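You operate a simulated robot arm through the tools that you are given. There is no shell and no other tool. Be economical: measure what you need, move in short steps, check, and stop when the job is done.

The job below is to be done with a simulated robot arm. You get a single attempt, and the scene is never put back.

TASK
Fill tank W from the fuller of N and X, then fill tank M from the other.
Fine: each time press the key of the tank to draw from once, then the key of the tank to fill once. Full is the orange line: W shows 5/5, M 3/3.

Only the result counts: the job must be done as asked and must still hold three seconds after the hand-in. Knocking over, shifting, dropping, spilling or breaking anything else fails it.

THE ROBOT
A 7-joint arm with a fingered hand, fixed in place. Base frame: the origin is at the foot of the arm, x ahead of it, y to its left, z up; the work surface is at about z = 83. Readings come in cm, rad, newtons and seconds.
With the tool pointing down near the work surface it reaches from about 18 to 64 cm from the base axis. Its first joint turns from -2.007 to 2.007 rad. Payload 3.1 kg.
Tool frame: the origin (TCP) lies between the finger pads and is the grasp point; the fingertips stand 2.2 cm ahead of it; z points along the fingers, y is the line along which they close. The gripper opens to 11.2 cm. The gripper's body begins 6 cm behind the TCP. The gripper is a hand of 3 fingers: y runs from the thumb to the fingers, the wrist lies at [0, 0, -21.8] in the tool frame, and closing takes about 1.5 s.
Orientation is told as [roll, pitch, yaw] about the base's x, y, z axes, in that order, counted from this pose: with the fingers straight down and closing along the base's y, the tool's x points along the base's -x, its y along +y and its z along -z.

THE INTERFACE
- The arm moves only by the tool nudge_tool. Its arguments are lists of equal length, an entry for each row: "delta_pos": the shift along the base's x, y, z in m, a list of three; "rot": the turn, a rotation vector about the base's x, y, z in degrees, a list of three. In form: {"delta_pos": [[dx, dy, dz], ...], "rot": [[ax, ay, az], ...]}. A call has 1 to 8 rows; each row shifts and turns the commanded pose from where the row before left it. "claw" is the gripper command, from -1 (shut) to 1 (fully open), values between in proportion, set as the call begins (left out, the last holds). A row lasts 0.2 s, in which the tool goes at most 5 cm and 0.15 rad; a call with a longer step from one row to the next is refused whole, and so is a gripper value outside its range. Where a pose cannot be reached the arm comes as near as it can. A force on the tool above 40 N (or 10 N above the force at the start of the call, whichever is more), or a blocked arm, ends the call early, and 0.2 s more pass. The fingers move at their own pace (about 10.8 cm/s each) and stop on an object; they squeeze with about 26 N. The grip force told is the motor's: it shows also when the fingers shut on nothing. Time passes only in rows, and 0.2 s behind the last, so rows that do not move let the fingers close. It gives the time, the measured TCP pose, the force on the tool (base axes), the opening and the grip force at its end, in the units of the frame above (readings bear some noise), with the torque about the TCP (base axes, N m) and any sound that the robot's microphone picked up, and new pictures: "show" is both (left out), scene, wrist or none.
- Cameras (640 x 400 px; columns grow to the right, rows downward): "scene" is fixed at [39.93, -64.94, 138.77]; the picture's right is [1.00, 0.03, 0.00], its down [0.01, -0.55, -0.83] and it looks along [-0.02, 0.83, -0.55] (base axes); focal length 342 px, centre (320, 200). "wrist" rides on the gripper at [6.6, 0.3, -8] in the tool frame; the picture's right is [-0.05, 1.00, 0.00], its down [-0.77, -0.04, -0.64] and it looks along [-0.64, -0.03, 0.77] (tool axes); focal length 275 px, centre (320, 200). There is no depth. A picture from a camera that has moved, and an enlarged one, comes with that camera's place and axes in the base frame and with its lens.
- slide_trunk(by): slides the trunk up (or, below 0, down) by that many cm; the arm rides with it, the base frame stays. It gives what a move gives, with no picture.
- curl_fingers(finger1, finger2, thumb_bend): sets how far each is bent, from 0 (flat) to 100 (curled in); at 30 the hand is open as for a grip, at 70 the pads meet at the TCP. One left out holds its place. A second passes; each finger stops where it meets its share of the squeeze, and holds until it gets a number again. A gripper value or a shape takes the hand back. It gives what a move gives, with no picture; readings hold the bend of each and the force on the fingers (four entries, about 0 where the hand has none), thumb and palm.
- grasp_type(shape): the hand has 3 fingers and takes this shape, open, in about a second: jaw (thumb against the fingers, like two jaws); tri (thumb and two fingers); tip (a fingertip pinch); poke (one finger out to press); point (the index stretched); flat (the hand flat); cup (the hand cupped); fist (a fist). The gripper value then closes the fingers along that shape, each until it touches; the sizes above hold for jaw. It gives what a move gives, with no picture.
- zoom(camera, box): a new picture of the part [left, top, right, bottom] of that camera's present view, enlarged. No time passes.
- sign_off(): hands the job in; it is judged then, once.

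Go step by step. Nothing tells you positions but the pictures and the camera data: compare them with the known pose of the tool, close in by small moves and look again before you grip or let go. Unless the task says otherwise, let go and move clear before handing in, and close with one line.

The tools are called after "Request:" as a command line: name --argument value ..., lists and objects as JSON in quotes. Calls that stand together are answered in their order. nudge_tool: Moves the arm, as the interface text tells. Its arguments: {"type":"object","properties":{"delta_pos":{"type":"array"},"rot":{"type":"array"},"claw":{"type":"number"},"show":{"type":"string","enum":["both","scene","wrist","none"]}},"required":["delta_pos","rot"]} The other tools are called the same way: slide_trunk (by) slides the trunk up or down; grasp_type (shape) gives the hand a shape; curl_fingers (finger1, finger2, thumb_bend) moves the fingers one by one; zoom (camera, box) takes an enlarged picture of a part of a camera's view; sign_off () hands the job in.

At the start:

```text
time: 0.0
tcp_pos: [46.42, -20.05, 117.69]
orientation: [0.001, 0.001, 0.0]
force: [-0.5, 0.1, 1.0]
moment: [-0.01, 0.01, 0.0]
finger_gap: 11.18
grip_force: 0.0
shape: jaw
bend: [30.0, 30.0, 30.0]
finger forces: [0.0, 0.0, 0.0, 0.0, 0.0, 0.0]
trunk travel left (down, up): [-80.0, 19.0]
```

scene: 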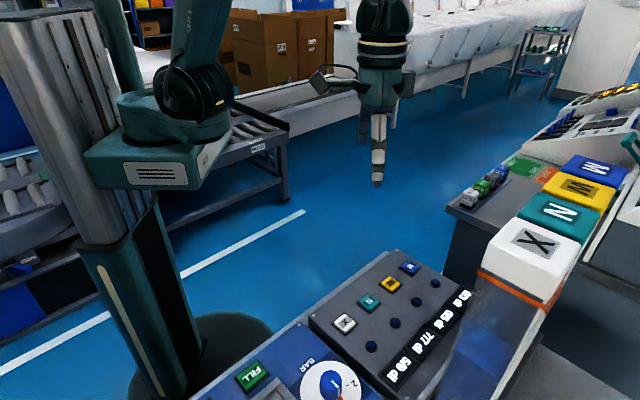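
wrist: 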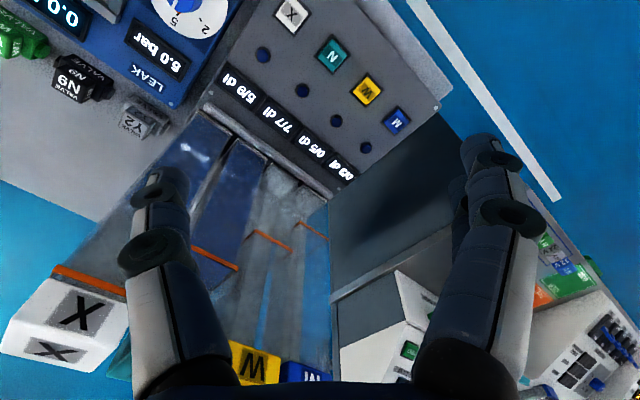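

I see a panel with four keys (X, N, W, M), displays and tanks beside it. I'll zoom in to read the displays.

Request:
zoom --camera "scene" --box '[300, 240, 480, 390]'

Request:
zoom --camera "wrist" --box '[200, 0, 460, 200]'

Request:
zoom --camera "scene" --box '[420, 140, 640, 400]'

```text
2.67 times, centred on (390, 315) of scene
camera zoom: at [39.93, -64.94, 138.77], right [1.0, 0.03, 0.0], down [0.01, -0.55, -0.83], along [-0.02, 0.83, -0.55], focal length 912 px, centre (133, -107)
```

zoom: 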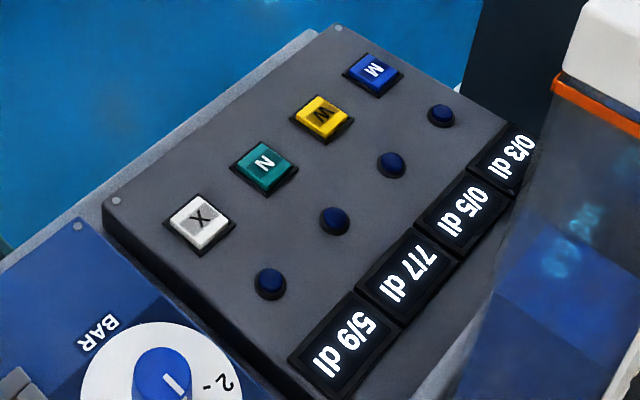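

```text
2.00 times, centred on (330, 100) of wrist
camera zoom: at [39.83, -19.83, 125.75], right [0.05, 1.0, 0.0], down [0.77, -0.04, 0.64], along [0.64, -0.03, -0.77], focal length 551 px, centre (300, 400)
```

zoom: 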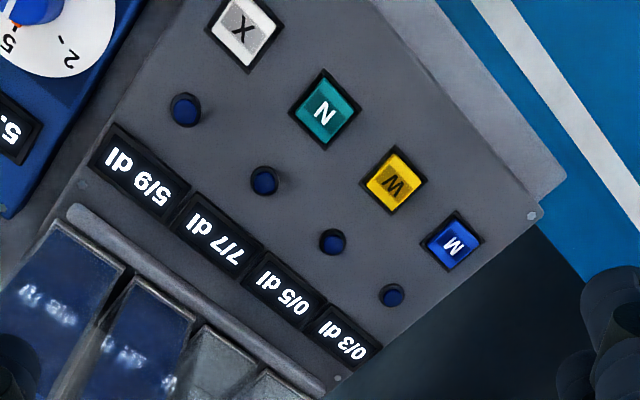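

```text
1.54 times, centred on (530, 270) of scene
camera zoom: at [39.93, -64.94, 138.77], right [1.0, 0.03, 0.0], down [0.01, -0.55, -0.83], along [-0.02, 0.83, -0.55], focal length 526 px, centre (-3, 92)
```

zoom: 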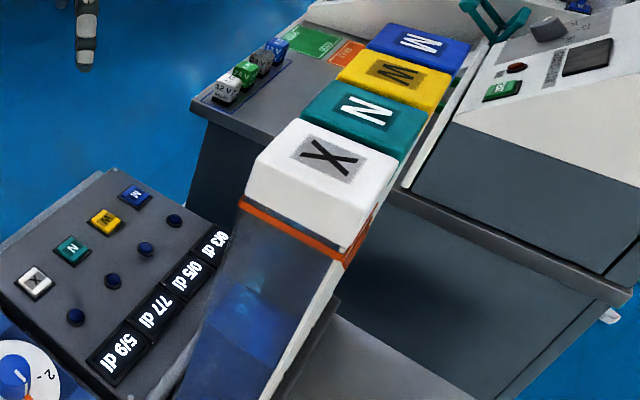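

N shows 7/7 and X shows 5/9, so N is the fuller. The order is N→W, then X→M. By triangulation the key tops lie at z≈83.3: X (44,-23.7), N (48.9,-18.4), W (54,-13.4), M (59.1,-8.3). I'll set the poke shape and see where the fingertip ends up.

Request:
grasp_type --shape "poke"

Request:
nudge_tool --delta_pos '[[0.012, 0.008, -0.04], [0.012, 0.008, -0.04], [0, 0, -0.04], [0, 0, -0.04], [0, 0, 0]]' --rot '[[0, 0, 0], [0, 0, 0], [0, 0, 0], [0, 0, 0], [0, 0, 0]]'

```text
time: 0.9
tcp_pos: [46.42, -20.19, 117.68]
orientation: [-0.001, -0.001, 0.0]
force: [0.2, 0.8, 0.0]
moment: [0.0, 0.02, -0.02]
finger_gap: 0.0
grip_force: 0.0
shape: poke
bend: [100.0, 100.0, 46.0]
finger forces: [0.1, 0.0, 0.0, 0.1, 0.0, 0.1]
trunk travel left (down, up): [-80.0, 19.0]
```

```text
time: 2.1
tcp_pos: [48.83, -18.15, 101.77]
orientation: [0.0, 0.0, 0.0]
force: [0.1, -0.3, 0.1]
moment: [0.01, -0.01, -0.01]
finger_gap: 0.02
grip_force: 0.1
shape: poke
bend: [100.0, 100.0, 46.0]
finger forces: [0.0, 0.0, 0.0, 0.0, 0.0, 0.0]
trunk travel left (down, up): [-80.0, 19.0]
camera wrist: at [42.25, -17.96, 109.84], right [0.05, 1.0, 0.0], down [0.77, -0.04, 0.64], along [0.64, -0.03, -0.77], focal length 275 px, centre (320, 200)
```

scene: 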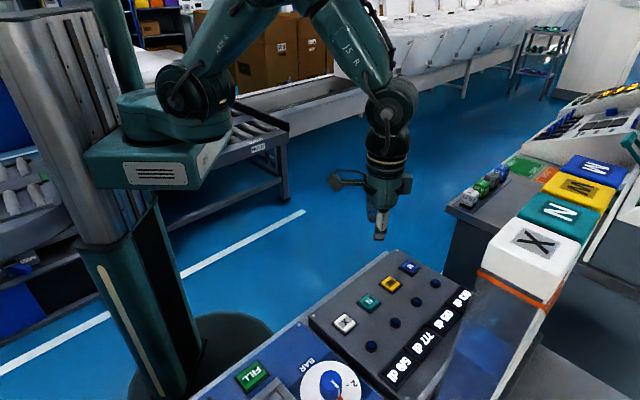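
wrist: 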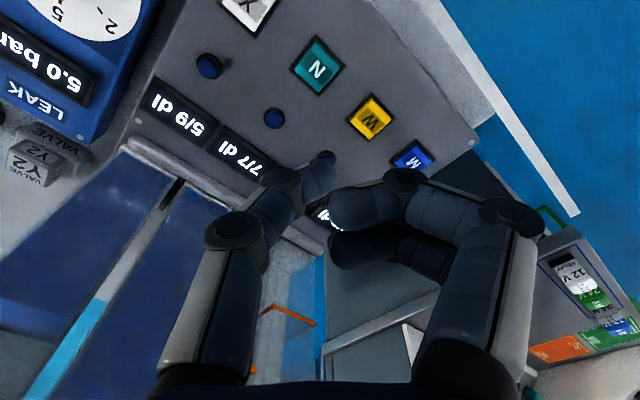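

The thumb is the poking digit and its tip sits under the TCP, at about z = TCP − 2.2. I'll check its shape up close.

Request:
zoom --camera "scene" --box '[320, 160, 440, 260]'

Request:
zoom --camera "wrist" --box '[200, 30, 480, 260]'

```text
4.00 times, centred on (380, 210) of scene
camera zoom: at [39.93, -64.94, 138.77], right [1.0, 0.03, 0.0], down [0.01, -0.55, -0.83], along [-0.02, 0.83, -0.55], focal length 1368 px, centre (80, 160)
```

zoom: 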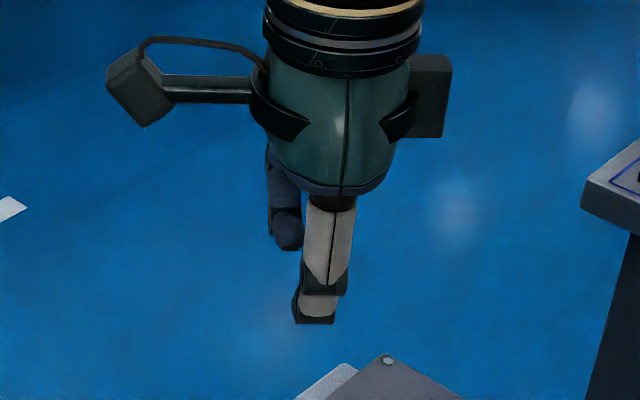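

```text
1.74 times, centred on (340, 145) of wrist
camera zoom: at [42.25, -17.96, 109.84], right [0.05, 1.0, 0.0], down [0.77, -0.04, 0.64], along [0.64, -0.03, -0.77], focal length 479 px, centre (285, 296)
```

zoom: 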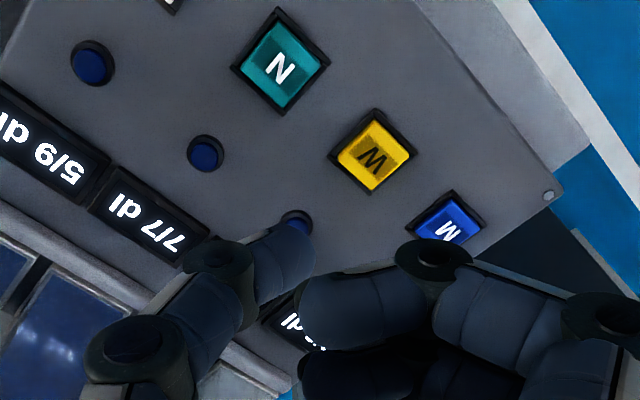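

N key re-measured at (48.8,-18.4). I'll go down to just above it and look.

Request:
nudge_tool --delta_pos '[[0, -0.003, -0.04], [0, 0, -0.04], [0, 0, -0.04], [0, 0, -0.008], [0, 0, 0]]' --rot '[[0, 0, 0], [0, 0, 0], [0, 0, 0], [0, 0, 0], [0, 0, 0]]'

Request:
zoom --camera "scene" --box '[300, 200, 480, 390]'

```text
time: 3.3
tcp_pos: [49.03, -18.63, 88.83]
orientation: [0.001, 0.0, 0.0]
force: [0.1, -0.2, 0.8]
moment: [0.02, 0.02, 0.0]
finger_gap: 0.01
grip_force: 0.2
shape: poke
bend: [100.0, 100.0, 46.0]
finger forces: [0.1, 0.0, 0.1, 0.0, 0.0, 0.0]
trunk travel left (down, up): [-80.0, 19.0]
camera wrist: at [42.36, -18.36, 96.81], right [0.05, 1.0, 0.0], down [0.77, -0.04, 0.64], along [0.64, -0.03, -0.77], focal length 275 px, centre (320, 200)
```

scene: 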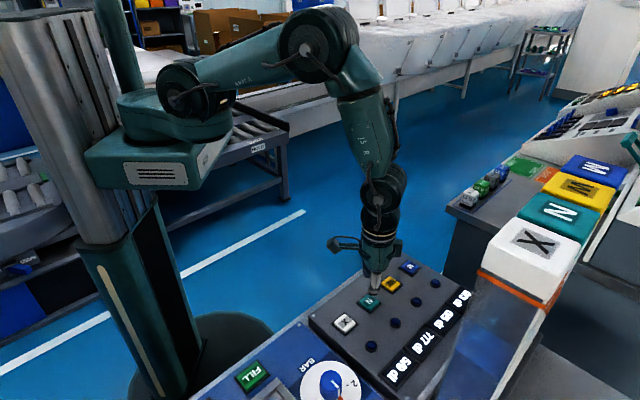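
wrist: 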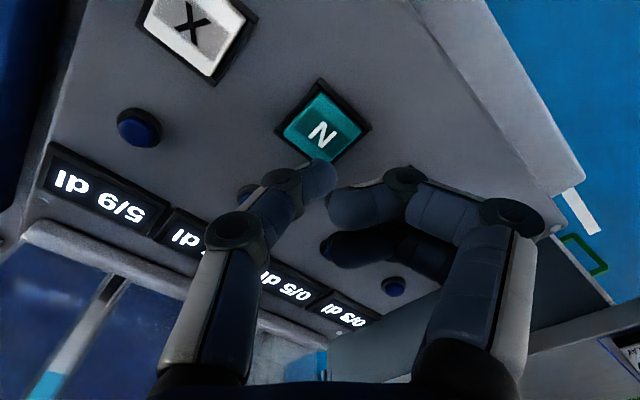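

```text
2.11 times, centred on (390, 295) of scene
camera zoom: at [39.93, -64.94, 138.77], right [1.0, 0.03, 0.0], down [0.01, -0.55, -0.83], along [-0.02, 0.83, -0.55], focal length 720 px, centre (173, 0)
```

zoom: 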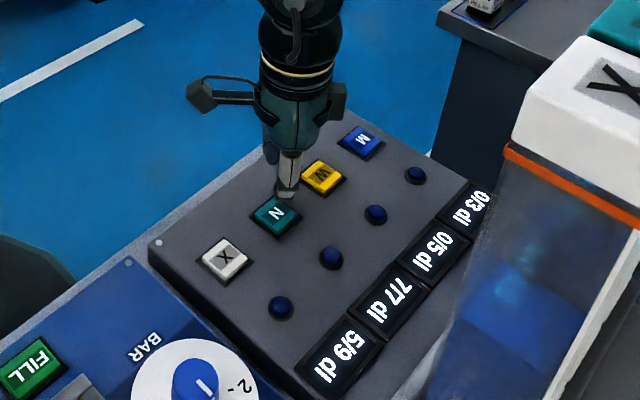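

The tip is about 3 cm above N; I'll shift −0.4 cm in x and lower it carefully.

Request:
nudge_tool --delta_pos '[[-0.004, 0, -0.01], [0, 0, -0.008], [0, 0, -0.004], [0, 0, 0]]' --rot '[[0, 0, 0], [0, 0, 0], [0, 0, 0], [0, 0, 0]]'

Request:
zoom --camera "scene" --box '[330, 240, 450, 340]'

```text
time: 4.3
tcp_pos: [48.42, -18.69, 86.81]
orientation: [-0.001, 0.001, 0.0]
force: [-0.8, 0.6, -0.2]
moment: [-0.01, 0.03, -0.03]
finger_gap: 0.0
grip_force: 0.1
shape: poke
bend: [100.0, 100.0, 46.0]
finger forces: [0.1, 0.0, 0.0, 0.0, 0.0, 0.0]
trunk travel left (down, up): [-80.0, 19.0]
camera wrist: at [41.85, -18.46, 94.7], right [0.05, 1.0, 0.0], down [0.77, -0.04, 0.64], along [0.64, -0.03, -0.77], focal length 275 px, centre (320, 200)
```

scene: 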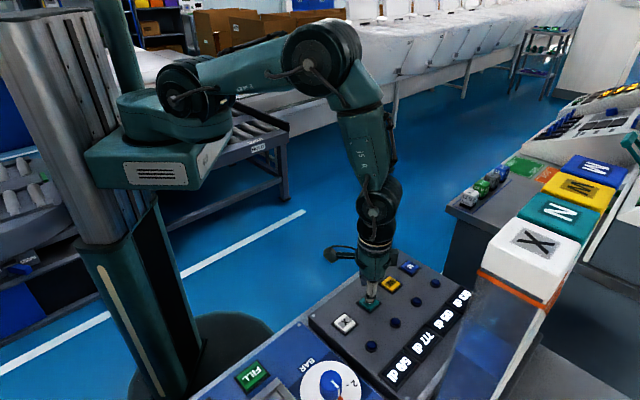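
wrist: 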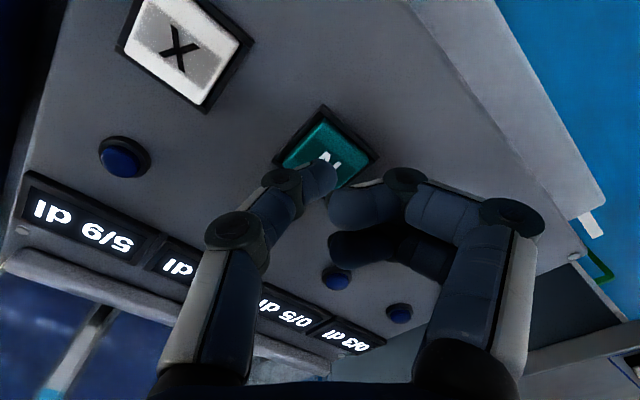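

```text
4.00 times, centred on (390, 290) of scene
camera zoom: at [39.93, -64.94, 138.77], right [1.0, 0.03, 0.0], down [0.01, -0.55, -0.83], along [-0.02, 0.83, -0.55], focal length 1368 px, centre (40, -160)
```

zoom: 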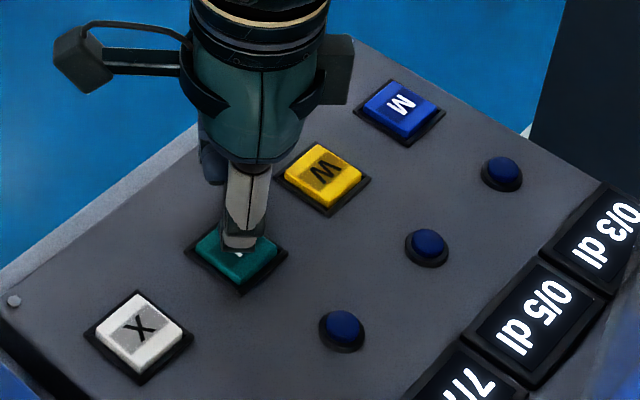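

The tip is about 1 cm above N's centre. I'll press slowly.

Request:
nudge_tool --delta_pos '[[0.003, 0.001, -0.004], [0, 0, -0.003], [0, 0, -0.002], [0, 0, 0]]' --rot '[[0, 0, 0], [0, 0, 0], [0, 0, 0], [0, 0, 0]]' --show "scene"

Request:
zoom --camera "scene" --box '[330, 240, 450, 340]'

```text
time: 5.3
tcp_pos: [48.7, -18.61, 85.9]
orientation: [0.0, 0.001, 0.001]
force: [-0.6, -0.4, 0.6]
moment: [0.02, -0.03, 0.01]
finger_gap: 0.0
grip_force: 0.0
shape: poke
bend: [100.0, 100.0, 46.0]
finger forces: [0.1, 0.1, 0.0, 0.0, 1.1, 0.0]
trunk travel left (down, up): [-80.0, 19.0]
```

scene: 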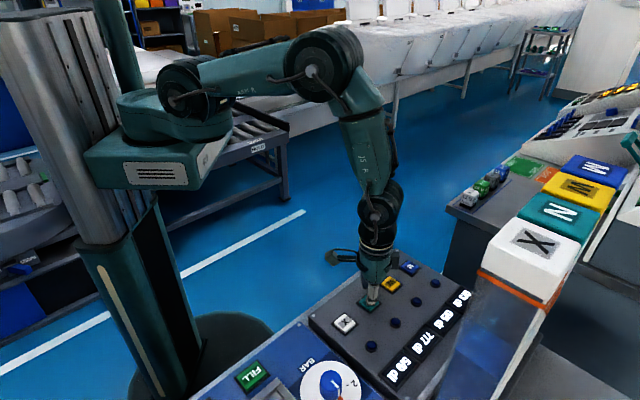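

```text
4.00 times, centred on (390, 290) of scene
camera zoom: at [39.93, -64.94, 138.77], right [1.0, 0.03, 0.0], down [0.01, -0.55, -0.83], along [-0.02, 0.83, -0.55], focal length 1368 px, centre (40, -160)
```

zoom: 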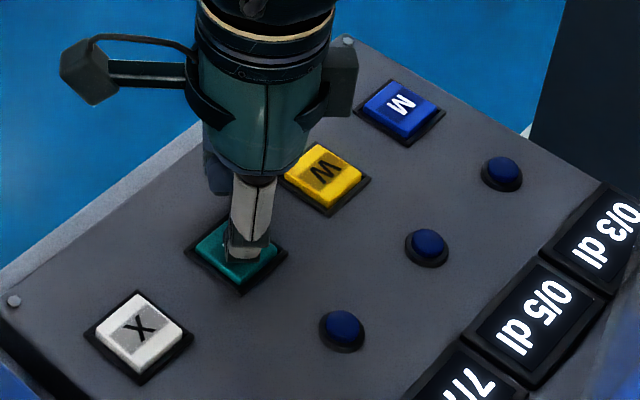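

Light contact has begun at TCP z≈85.9. I'll continue in 1–2 mm steps.

Request:
nudge_tool --delta_pos '[[0, 0, -0.002], [0, 0, -0.001], [0, 0, 0]]' --rot '[[0, 0, 0], [0, 0, 0], [0, 0, 0]]' --show "scene"

Request:
zoom --camera "scene" --box '[330, 240, 480, 390]'

```text
time: 6.1
tcp_pos: [48.66, -18.61, 85.52]
orientation: [0.0, -0.001, 0.002]
force: [1.5, -0.5, 5.6]
moment: [0.02, -0.02, -0.01]
finger_gap: 0.0
grip_force: 0.0
shape: poke
bend: [100.0, 100.0, 46.0]
finger forces: [0.0, 0.1, 0.0, 0.0, 4.8, 0.0]
trunk travel left (down, up): [-80.0, 19.0]
heard: click
```

scene: 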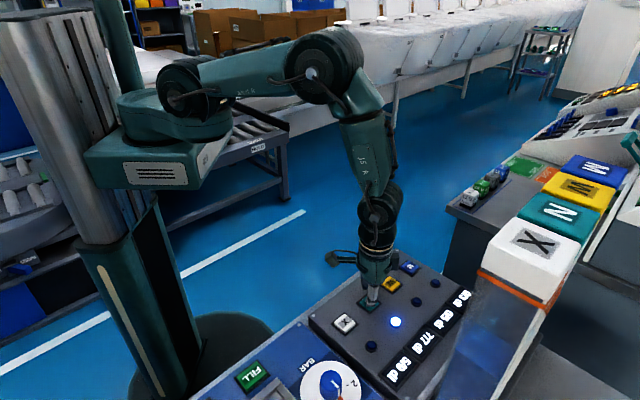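

```text
2.67 times, centred on (405, 315) of scene
camera zoom: at [39.93, -64.94, 138.77], right [1.0, 0.03, 0.0], down [0.01, -0.55, -0.83], along [-0.02, 0.83, -0.55], focal length 912 px, centre (93, -107)
```

zoom: 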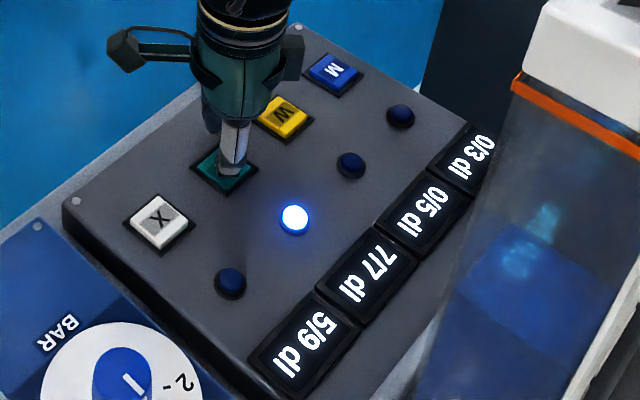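

Click heard and N's lamp is lit. I'll lift, go over to W and stop just above it.

Request:
nudge_tool --delta_pos '[[0, 0, 0.015], [0, 0, 0.015], [0.026, 0.026, 0], [0.025, 0.025, 0], [0, 0, -0.01], [0, 0, -0.01], [0, 0, 0]]' --rot '[[0, 0, 0], [0, 0, 0], [0, 0, 0], [0, 0, 0], [0, 0, 0], [0, 0, 0], [0, 0, 0]]'

Request:
zoom --camera "scene" --box '[330, 240, 480, 390]'

```text
time: 7.7
tcp_pos: [53.75, -13.58, 86.69]
orientation: [-0.001, 0.0, -0.001]
force: [0.2, 0.5, 0.5]
moment: [0.0, -0.03, 0.01]
finger_gap: 0.0
grip_force: 0.1
shape: poke
bend: [100.0, 100.0, 46.0]
finger forces: [0.1, 0.0, 0.0, 0.0, 0.0, 0.1]
trunk travel left (down, up): [-80.0, 19.0]
camera wrist: at [47.26, -13.37, 94.61], right [0.05, 1.0, 0.0], down [0.77, -0.04, 0.64], along [0.64, -0.03, -0.77], focal length 275 px, centre (320, 200)
```

scene: 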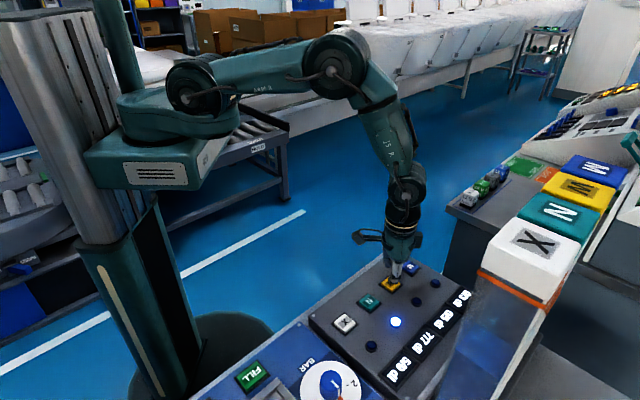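
wrist: 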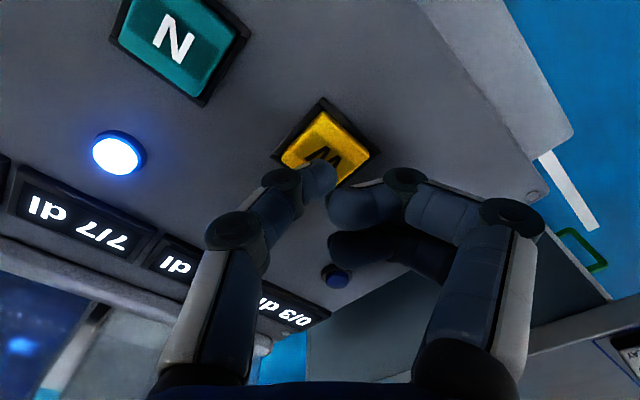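

```text
2.67 times, centred on (405, 315) of scene
camera zoom: at [39.93, -64.94, 138.77], right [1.0, 0.03, 0.0], down [0.01, -0.55, -0.83], along [-0.02, 0.83, -0.55], focal length 912 px, centre (93, -107)
```

zoom: 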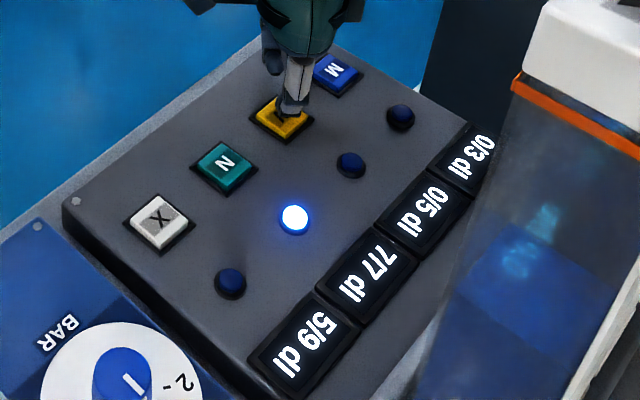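

The tip is over W and N's lamp is still on. Pressing W now.

Request:
nudge_tool --delta_pos '[[0, 0, -0.005], [0, 0, -0.003], [0, 0, -0.002], [0, 0, -0.001], [0, 0, 0]]' --rot '[[0, 0, 0], [0, 0, 0], [0, 0, 0], [0, 0, 0], [0, 0, 0]]' --show "scene"

Request:
zoom --camera "scene" --box '[330, 240, 480, 390]'

```text
time: 8.9
tcp_pos: [53.73, -13.75, 85.6]
orientation: [0.001, -0.002, -0.001]
force: [1.3, -1.7, 10.6]
moment: [-0.02, -0.03, 0.0]
finger_gap: 0.0
grip_force: 0.1
shape: poke
bend: [100.0, 100.0, 46.0]
finger forces: [0.1, 0.0, 0.0, 0.0, 10.0, 0.0]
trunk travel left (down, up): [-80.0, 19.0]
heard: click
```

scene: 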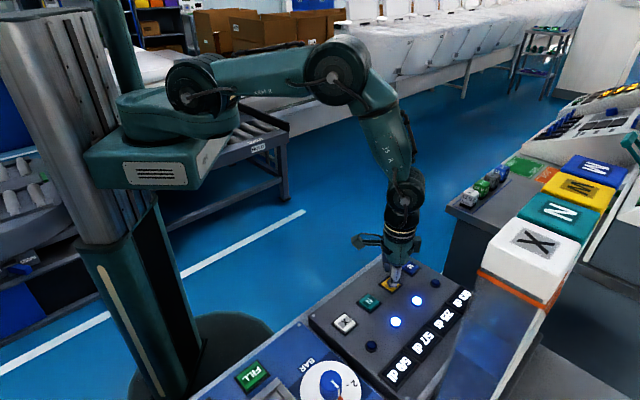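

```text
2.67 times, centred on (405, 315) of scene
camera zoom: at [39.93, -64.94, 138.77], right [1.0, 0.03, 0.0], down [0.01, -0.55, -0.83], along [-0.02, 0.83, -0.55], focal length 912 px, centre (93, -107)
```

zoom: 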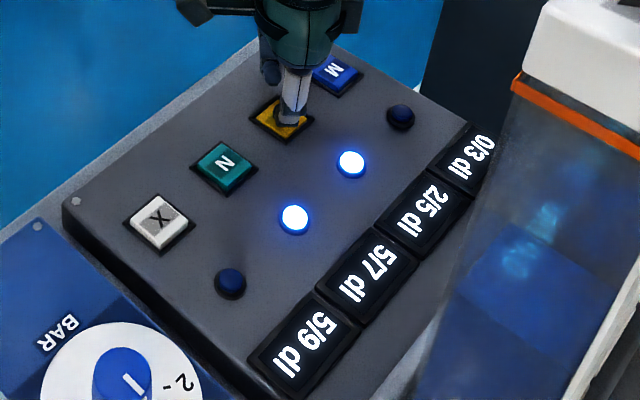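

It is pouring (N 5, W 2). I'll lift clear and watch it until it stops.

Request:
nudge_tool --delta_pos '[[0, 0, 0.015], [0, 0, 0.02], [0, 0, 0]]' --rot '[[0, 0, 0], [0, 0, 0], [0, 0, 0]]' --show "none"

Request:
zoom --camera "scene" --box '[330, 240, 480, 390]'

```text
time: 9.7
tcp_pos: [53.61, -13.46, 88.87]
orientation: [-0.001, 0.001, 0.0]
force: [0.2, 0.2, 0.2]
moment: [0.02, -0.01, -0.02]
finger_gap: 0.01
grip_force: 0.0
shape: poke
bend: [100.0, 100.0, 46.0]
finger forces: [0.0, 0.1, 0.0, 0.1, 0.0, 0.0]
trunk travel left (down, up): [-80.0, 19.0]
```

```text
2.67 times, centred on (405, 315) of scene
camera zoom: at [39.93, -64.94, 138.77], right [1.0, 0.03, 0.0], down [0.01, -0.55, -0.83], along [-0.02, 0.83, -0.55], focal length 912 px, centre (93, -107)
```

zoom: 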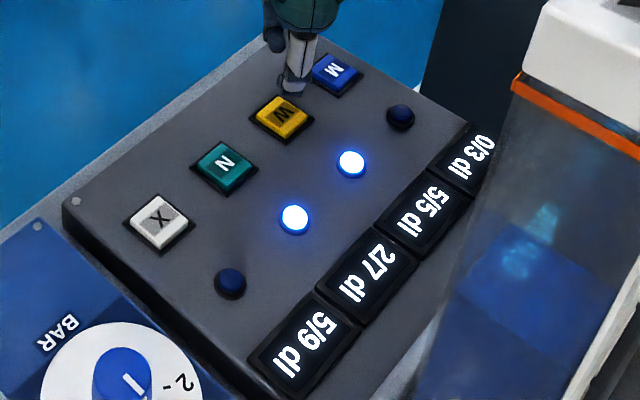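

W shows 5/5 and N 2/7. I'll move above X at height and check the lamps.

Request:
nudge_tool --delta_pos '[[-0.025, -0.025, 0], [-0.025, -0.025, 0], [-0.025, -0.025, 0], [-0.025, -0.026, 0], [0, 0, -0.01], [0, 0, -0.01], [0, 0, 0]]' --rot '[[0, 0, 0], [0, 0, 0], [0, 0, 0], [0, 0, 0], [0, 0, 0], [0, 0, 0], [0, 0, 0]]'

Request:
zoom --camera "scene" --box '[330, 240, 480, 390]'

```text
time: 11.3
tcp_pos: [43.79, -23.51, 86.88]
orientation: [0.0, 0.001, -0.001]
force: [1.2, -0.6, -0.4]
moment: [0.03, 0.0, 0.02]
finger_gap: 0.0
grip_force: 0.2
shape: poke
bend: [100.0, 100.0, 46.0]
finger forces: [0.0, 0.0, 0.0, 0.1, 0.0, 0.1]
trunk travel left (down, up): [-80.0, 19.0]
camera wrist: at [37.28, -23.28, 94.95], right [0.05, 1.0, 0.0], down [0.77, -0.04, 0.64], along [0.64, -0.03, -0.77], focal length 275 px, centre (320, 200)
```

scene: 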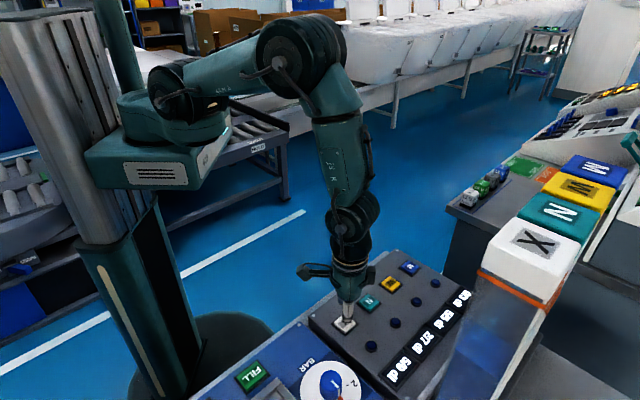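
wrist: 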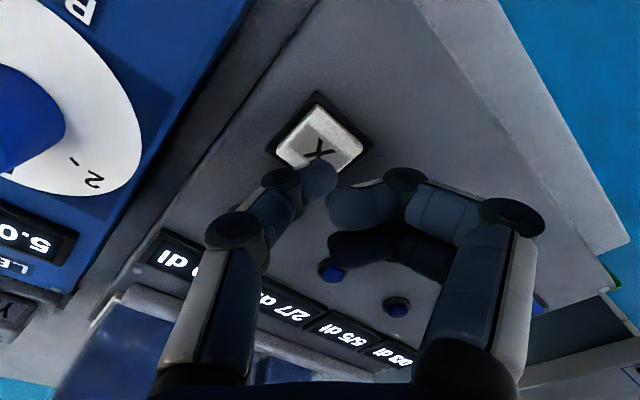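

```text
2.67 times, centred on (405, 315) of scene
camera zoom: at [39.93, -64.94, 138.77], right [1.0, 0.03, 0.0], down [0.01, -0.55, -0.83], along [-0.02, 0.83, -0.55], focal length 912 px, centre (93, -107)
```

zoom: 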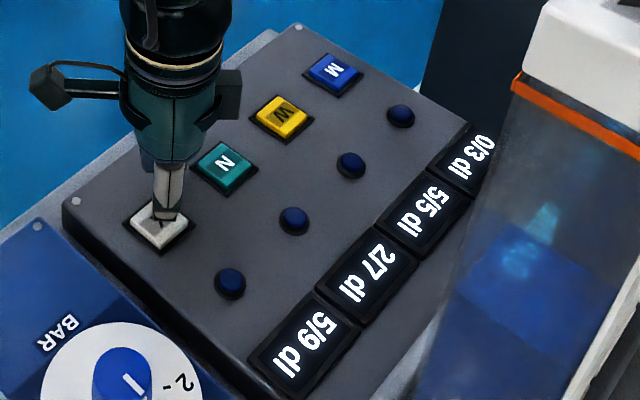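

The first transfer is finished and the lamps are off; the tip is over X, slightly to its far side. I'll press X with a small trim.

Request:
nudge_tool --delta_pos '[[-0.003, -0.002, -0.005], [0, 0, -0.003], [0, 0, -0.002], [0, 0, -0.002], [0, 0, 0]]' --rot '[[0, 0, 0], [0, 0, 0], [0, 0, 0], [0, 0, 0], [0, 0, 0]]' --show "none"

Request:
zoom --camera "scene" --box '[330, 240, 480, 390]'

```text
time: 12.5
tcp_pos: [43.38, -23.93, 85.82]
orientation: [-0.001, 0.001, 0.001]
force: [-0.4, 1.2, 2.7]
moment: [0.04, 0.0, 0.02]
finger_gap: 0.0
grip_force: 0.2
shape: poke
bend: [100.0, 100.0, 46.0]
finger forces: [0.1, 0.0, 0.1, 0.0, 2.0, 0.0]
trunk travel left (down, up): [-80.0, 19.0]
heard: click
```

```text
2.67 times, centred on (405, 315) of scene
camera zoom: at [39.93, -64.94, 138.77], right [1.0, 0.03, 0.0], down [0.01, -0.55, -0.83], along [-0.02, 0.83, -0.55], focal length 912 px, centre (93, -107)
```

zoom: 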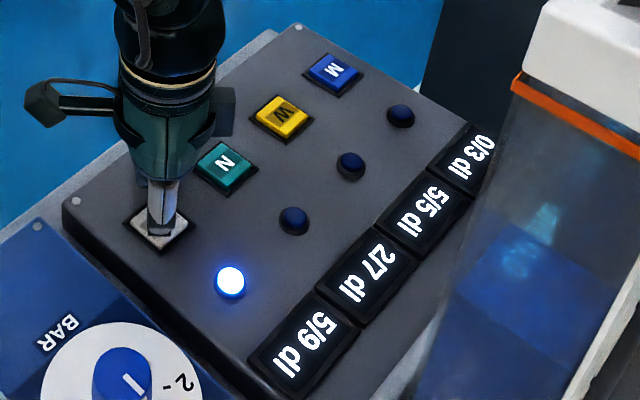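

X is selected. I'll lift and go over to M.

Request:
nudge_tool --delta_pos '[[0, 0, 0.015], [0, 0, 0.018], [0.031, 0.031, 0], [0.031, 0.031, 0], [0.031, 0.031, 0], [0.031, 0.031, 0], [0.03, 0.03, 0], [0, 0, 0]]' --rot '[[0, 0, 0], [0, 0, 0], [0, 0, 0], [0, 0, 0], [0, 0, 0], [0, 0, 0], [0, 0, 0], [0, 0, 0]]' --show "none"

Request:
nudge_tool --delta_pos '[[0, 0, -0.01], [0, 0, -0.01], [0, 0, 0]]' --rot '[[0, 0, 0], [0, 0, 0], [0, 0, 0]]' --show "wrist"

Request:
zoom --camera "scene" --box '[330, 240, 480, 390]'

```text
time: 14.3
tcp_pos: [58.73, -8.33, 88.84]
orientation: [-0.001, 0.0, 0.0]
force: [0.0, -0.4, -0.2]
moment: [0.03, -0.01, 0.04]
finger_gap: 0.0
grip_force: 0.1
shape: poke
bend: [100.0, 100.0, 46.0]
finger forces: [0.0, 0.0, 0.0, 0.0, 0.0, 0.1]
trunk travel left (down, up): [-80.0, 19.0]
```

```text
time: 15.1
tcp_pos: [58.84, -8.28, 86.84]
orientation: [-0.001, 0.0, 0.0]
force: [-0.1, 0.8, 0.5]
moment: [-0.03, -0.03, 0.0]
finger_gap: 0.0
grip_force: 0.1
shape: poke
bend: [100.0, 100.0, 46.0]
finger forces: [0.0, 0.0, 0.0, 0.0, 0.1, 0.0]
trunk travel left (down, up): [-80.0, 19.0]
camera wrist: at [52.29, -8.08, 94.95], right [0.05, 1.0, 0.0], down [0.77, -0.04, 0.64], along [0.64, -0.03, -0.77], focal length 275 px, centre (320, 200)
```

wrist: 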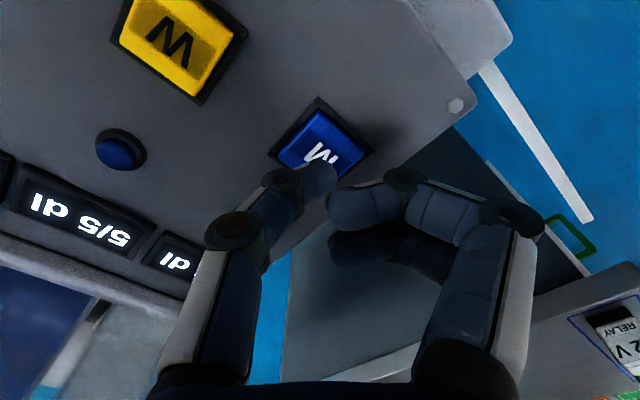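

```text
2.67 times, centred on (405, 315) of scene
camera zoom: at [39.93, -64.94, 138.77], right [1.0, 0.03, 0.0], down [0.01, -0.55, -0.83], along [-0.02, 0.83, -0.55], focal length 912 px, centre (93, -107)
```

zoom: 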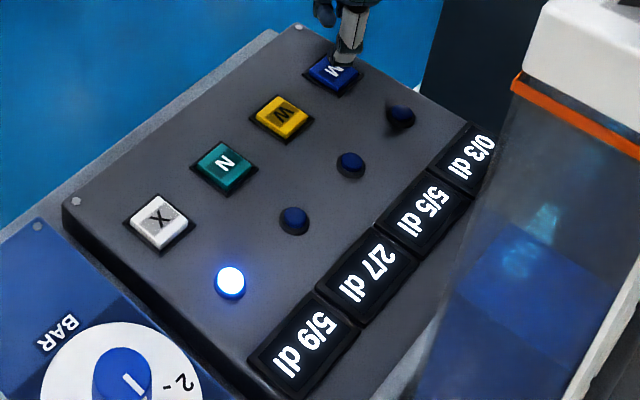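

The tip is above M and X's lamp is lit. I'll press M with a small trim towards its centre.

Request:
nudge_tool --delta_pos '[[-0.003, -0.002, -0.005], [0, 0, -0.003], [0, 0, -0.002], [0, 0, -0.002], [0, 0, 0]]' --rot '[[0, 0, 0], [0, 0, 0], [0, 0, 0], [0, 0, 0], [0, 0, 0]]' --show "none"

Request:
zoom --camera "scene" --box '[330, 240, 480, 390]'

```text
time: 16.3
tcp_pos: [58.55, -8.68, 85.9]
orientation: [0.0, 0.001, 0.0]
force: [0.6, -0.1, 1.6]
moment: [0.0, 0.0, 0.01]
finger_gap: 0.0
grip_force: 0.1
shape: poke
bend: [100.0, 100.0, 46.0]
finger forces: [0.0, 0.1, 0.1, 0.0, 1.6, 0.0]
trunk travel left (down, up): [-80.0, 19.0]
```

```text
2.67 times, centred on (405, 315) of scene
camera zoom: at [39.93, -64.94, 138.77], right [1.0, 0.03, 0.0], down [0.01, -0.55, -0.83], along [-0.02, 0.83, -0.55], focal length 912 px, centre (93, -107)
```

zoom: 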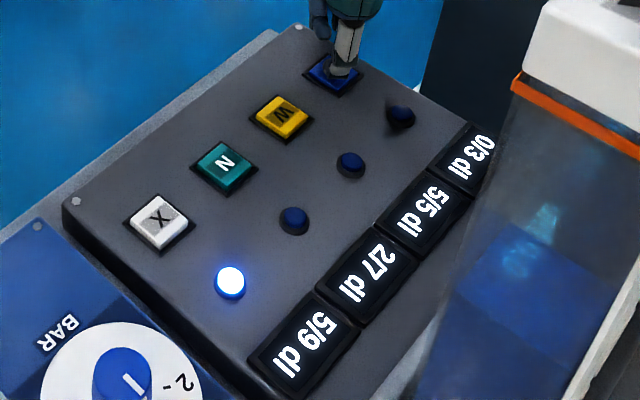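

There is contact but no click yet, so I'll go a little deeper.

Request:
nudge_tool --delta_pos '[[0, 0, -0.002], [0, 0, -0.001], [0, 0, 0]]' --rot '[[0, 0, 0], [0, 0, 0], [0, 0, 0]]' --show "none"

Request:
zoom --camera "scene" --box '[330, 240, 480, 390]'

```text
time: 17.1
tcp_pos: [58.44, -8.63, 85.59]
orientation: [0.0, -0.002, -0.001]
force: [0.2, 0.4, 6.1]
moment: [0.02, -0.01, 0.0]
finger_gap: 0.01
grip_force: 0.0
shape: poke
bend: [100.0, 100.0, 46.0]
finger forces: [0.0, 0.1, 0.0, 0.0, 6.3, 0.0]
trunk travel left (down, up): [-80.0, 19.0]
heard: click
```

```text
2.67 times, centred on (405, 315) of scene
camera zoom: at [39.93, -64.94, 138.77], right [1.0, 0.03, 0.0], down [0.01, -0.55, -0.83], along [-0.02, 0.83, -0.55], focal length 912 px, centre (93, -107)
```

zoom: 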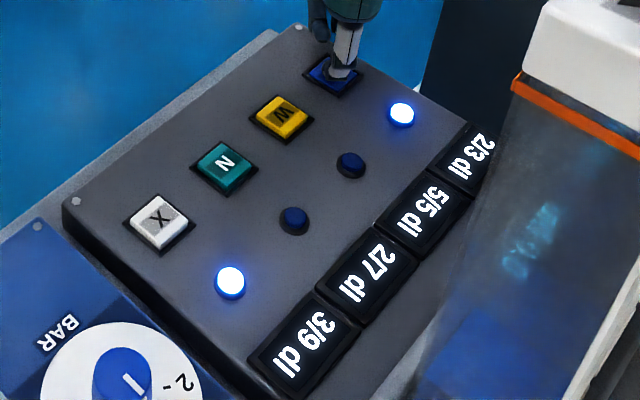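

X is pouring into M. I'll lift clear and wait for it to finish.

Request:
nudge_tool --delta_pos '[[0, 0, 0.015], [0, 0, 0.03], [0, 0, 0.04], [0, 0, 0.03], [0, 0, 0], [0, 0, 0], [0, 0, 0]]' --rot '[[0, 0, 0], [0, 0, 0], [0, 0, 0], [0, 0, 0], [0, 0, 0], [0, 0, 0], [0, 0, 0]]' --show "none"

Request:
zoom --camera "scene" --box '[330, 240, 480, 390]'

```text
time: 18.7
tcp_pos: [58.5, -8.53, 97.28]
orientation: [-0.001, 0.001, 0.0]
force: [-0.2, 0.2, 0.0]
moment: [-0.01, 0.02, 0.01]
finger_gap: 0.0
grip_force: 0.2
shape: poke
bend: [100.0, 100.0, 46.0]
finger forces: [0.0, 0.1, 0.0, 0.0, 0.0, 0.0]
trunk travel left (down, up): [-80.0, 19.0]
```

```text
2.67 times, centred on (405, 315) of scene
camera zoom: at [39.93, -64.94, 138.77], right [1.0, 0.03, 0.0], down [0.01, -0.55, -0.83], along [-0.02, 0.83, -0.55], focal length 912 px, centre (93, -107)
```

zoom: 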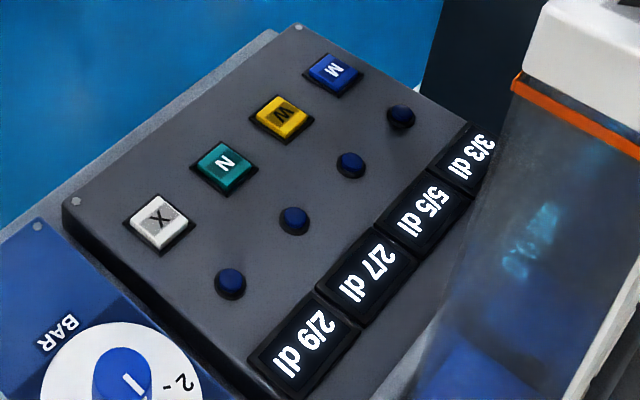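

W shows 5/5, M shows 3/3, all lamps are off and the hand is clear. Handing in.

Request:
sign_off

```text
The job is handed in.
```

Tank W was filled from N, the fuller one (7/7), and now shows 5/5; tank M was filled from X and shows 3/3, with each key pressed once per transfer.
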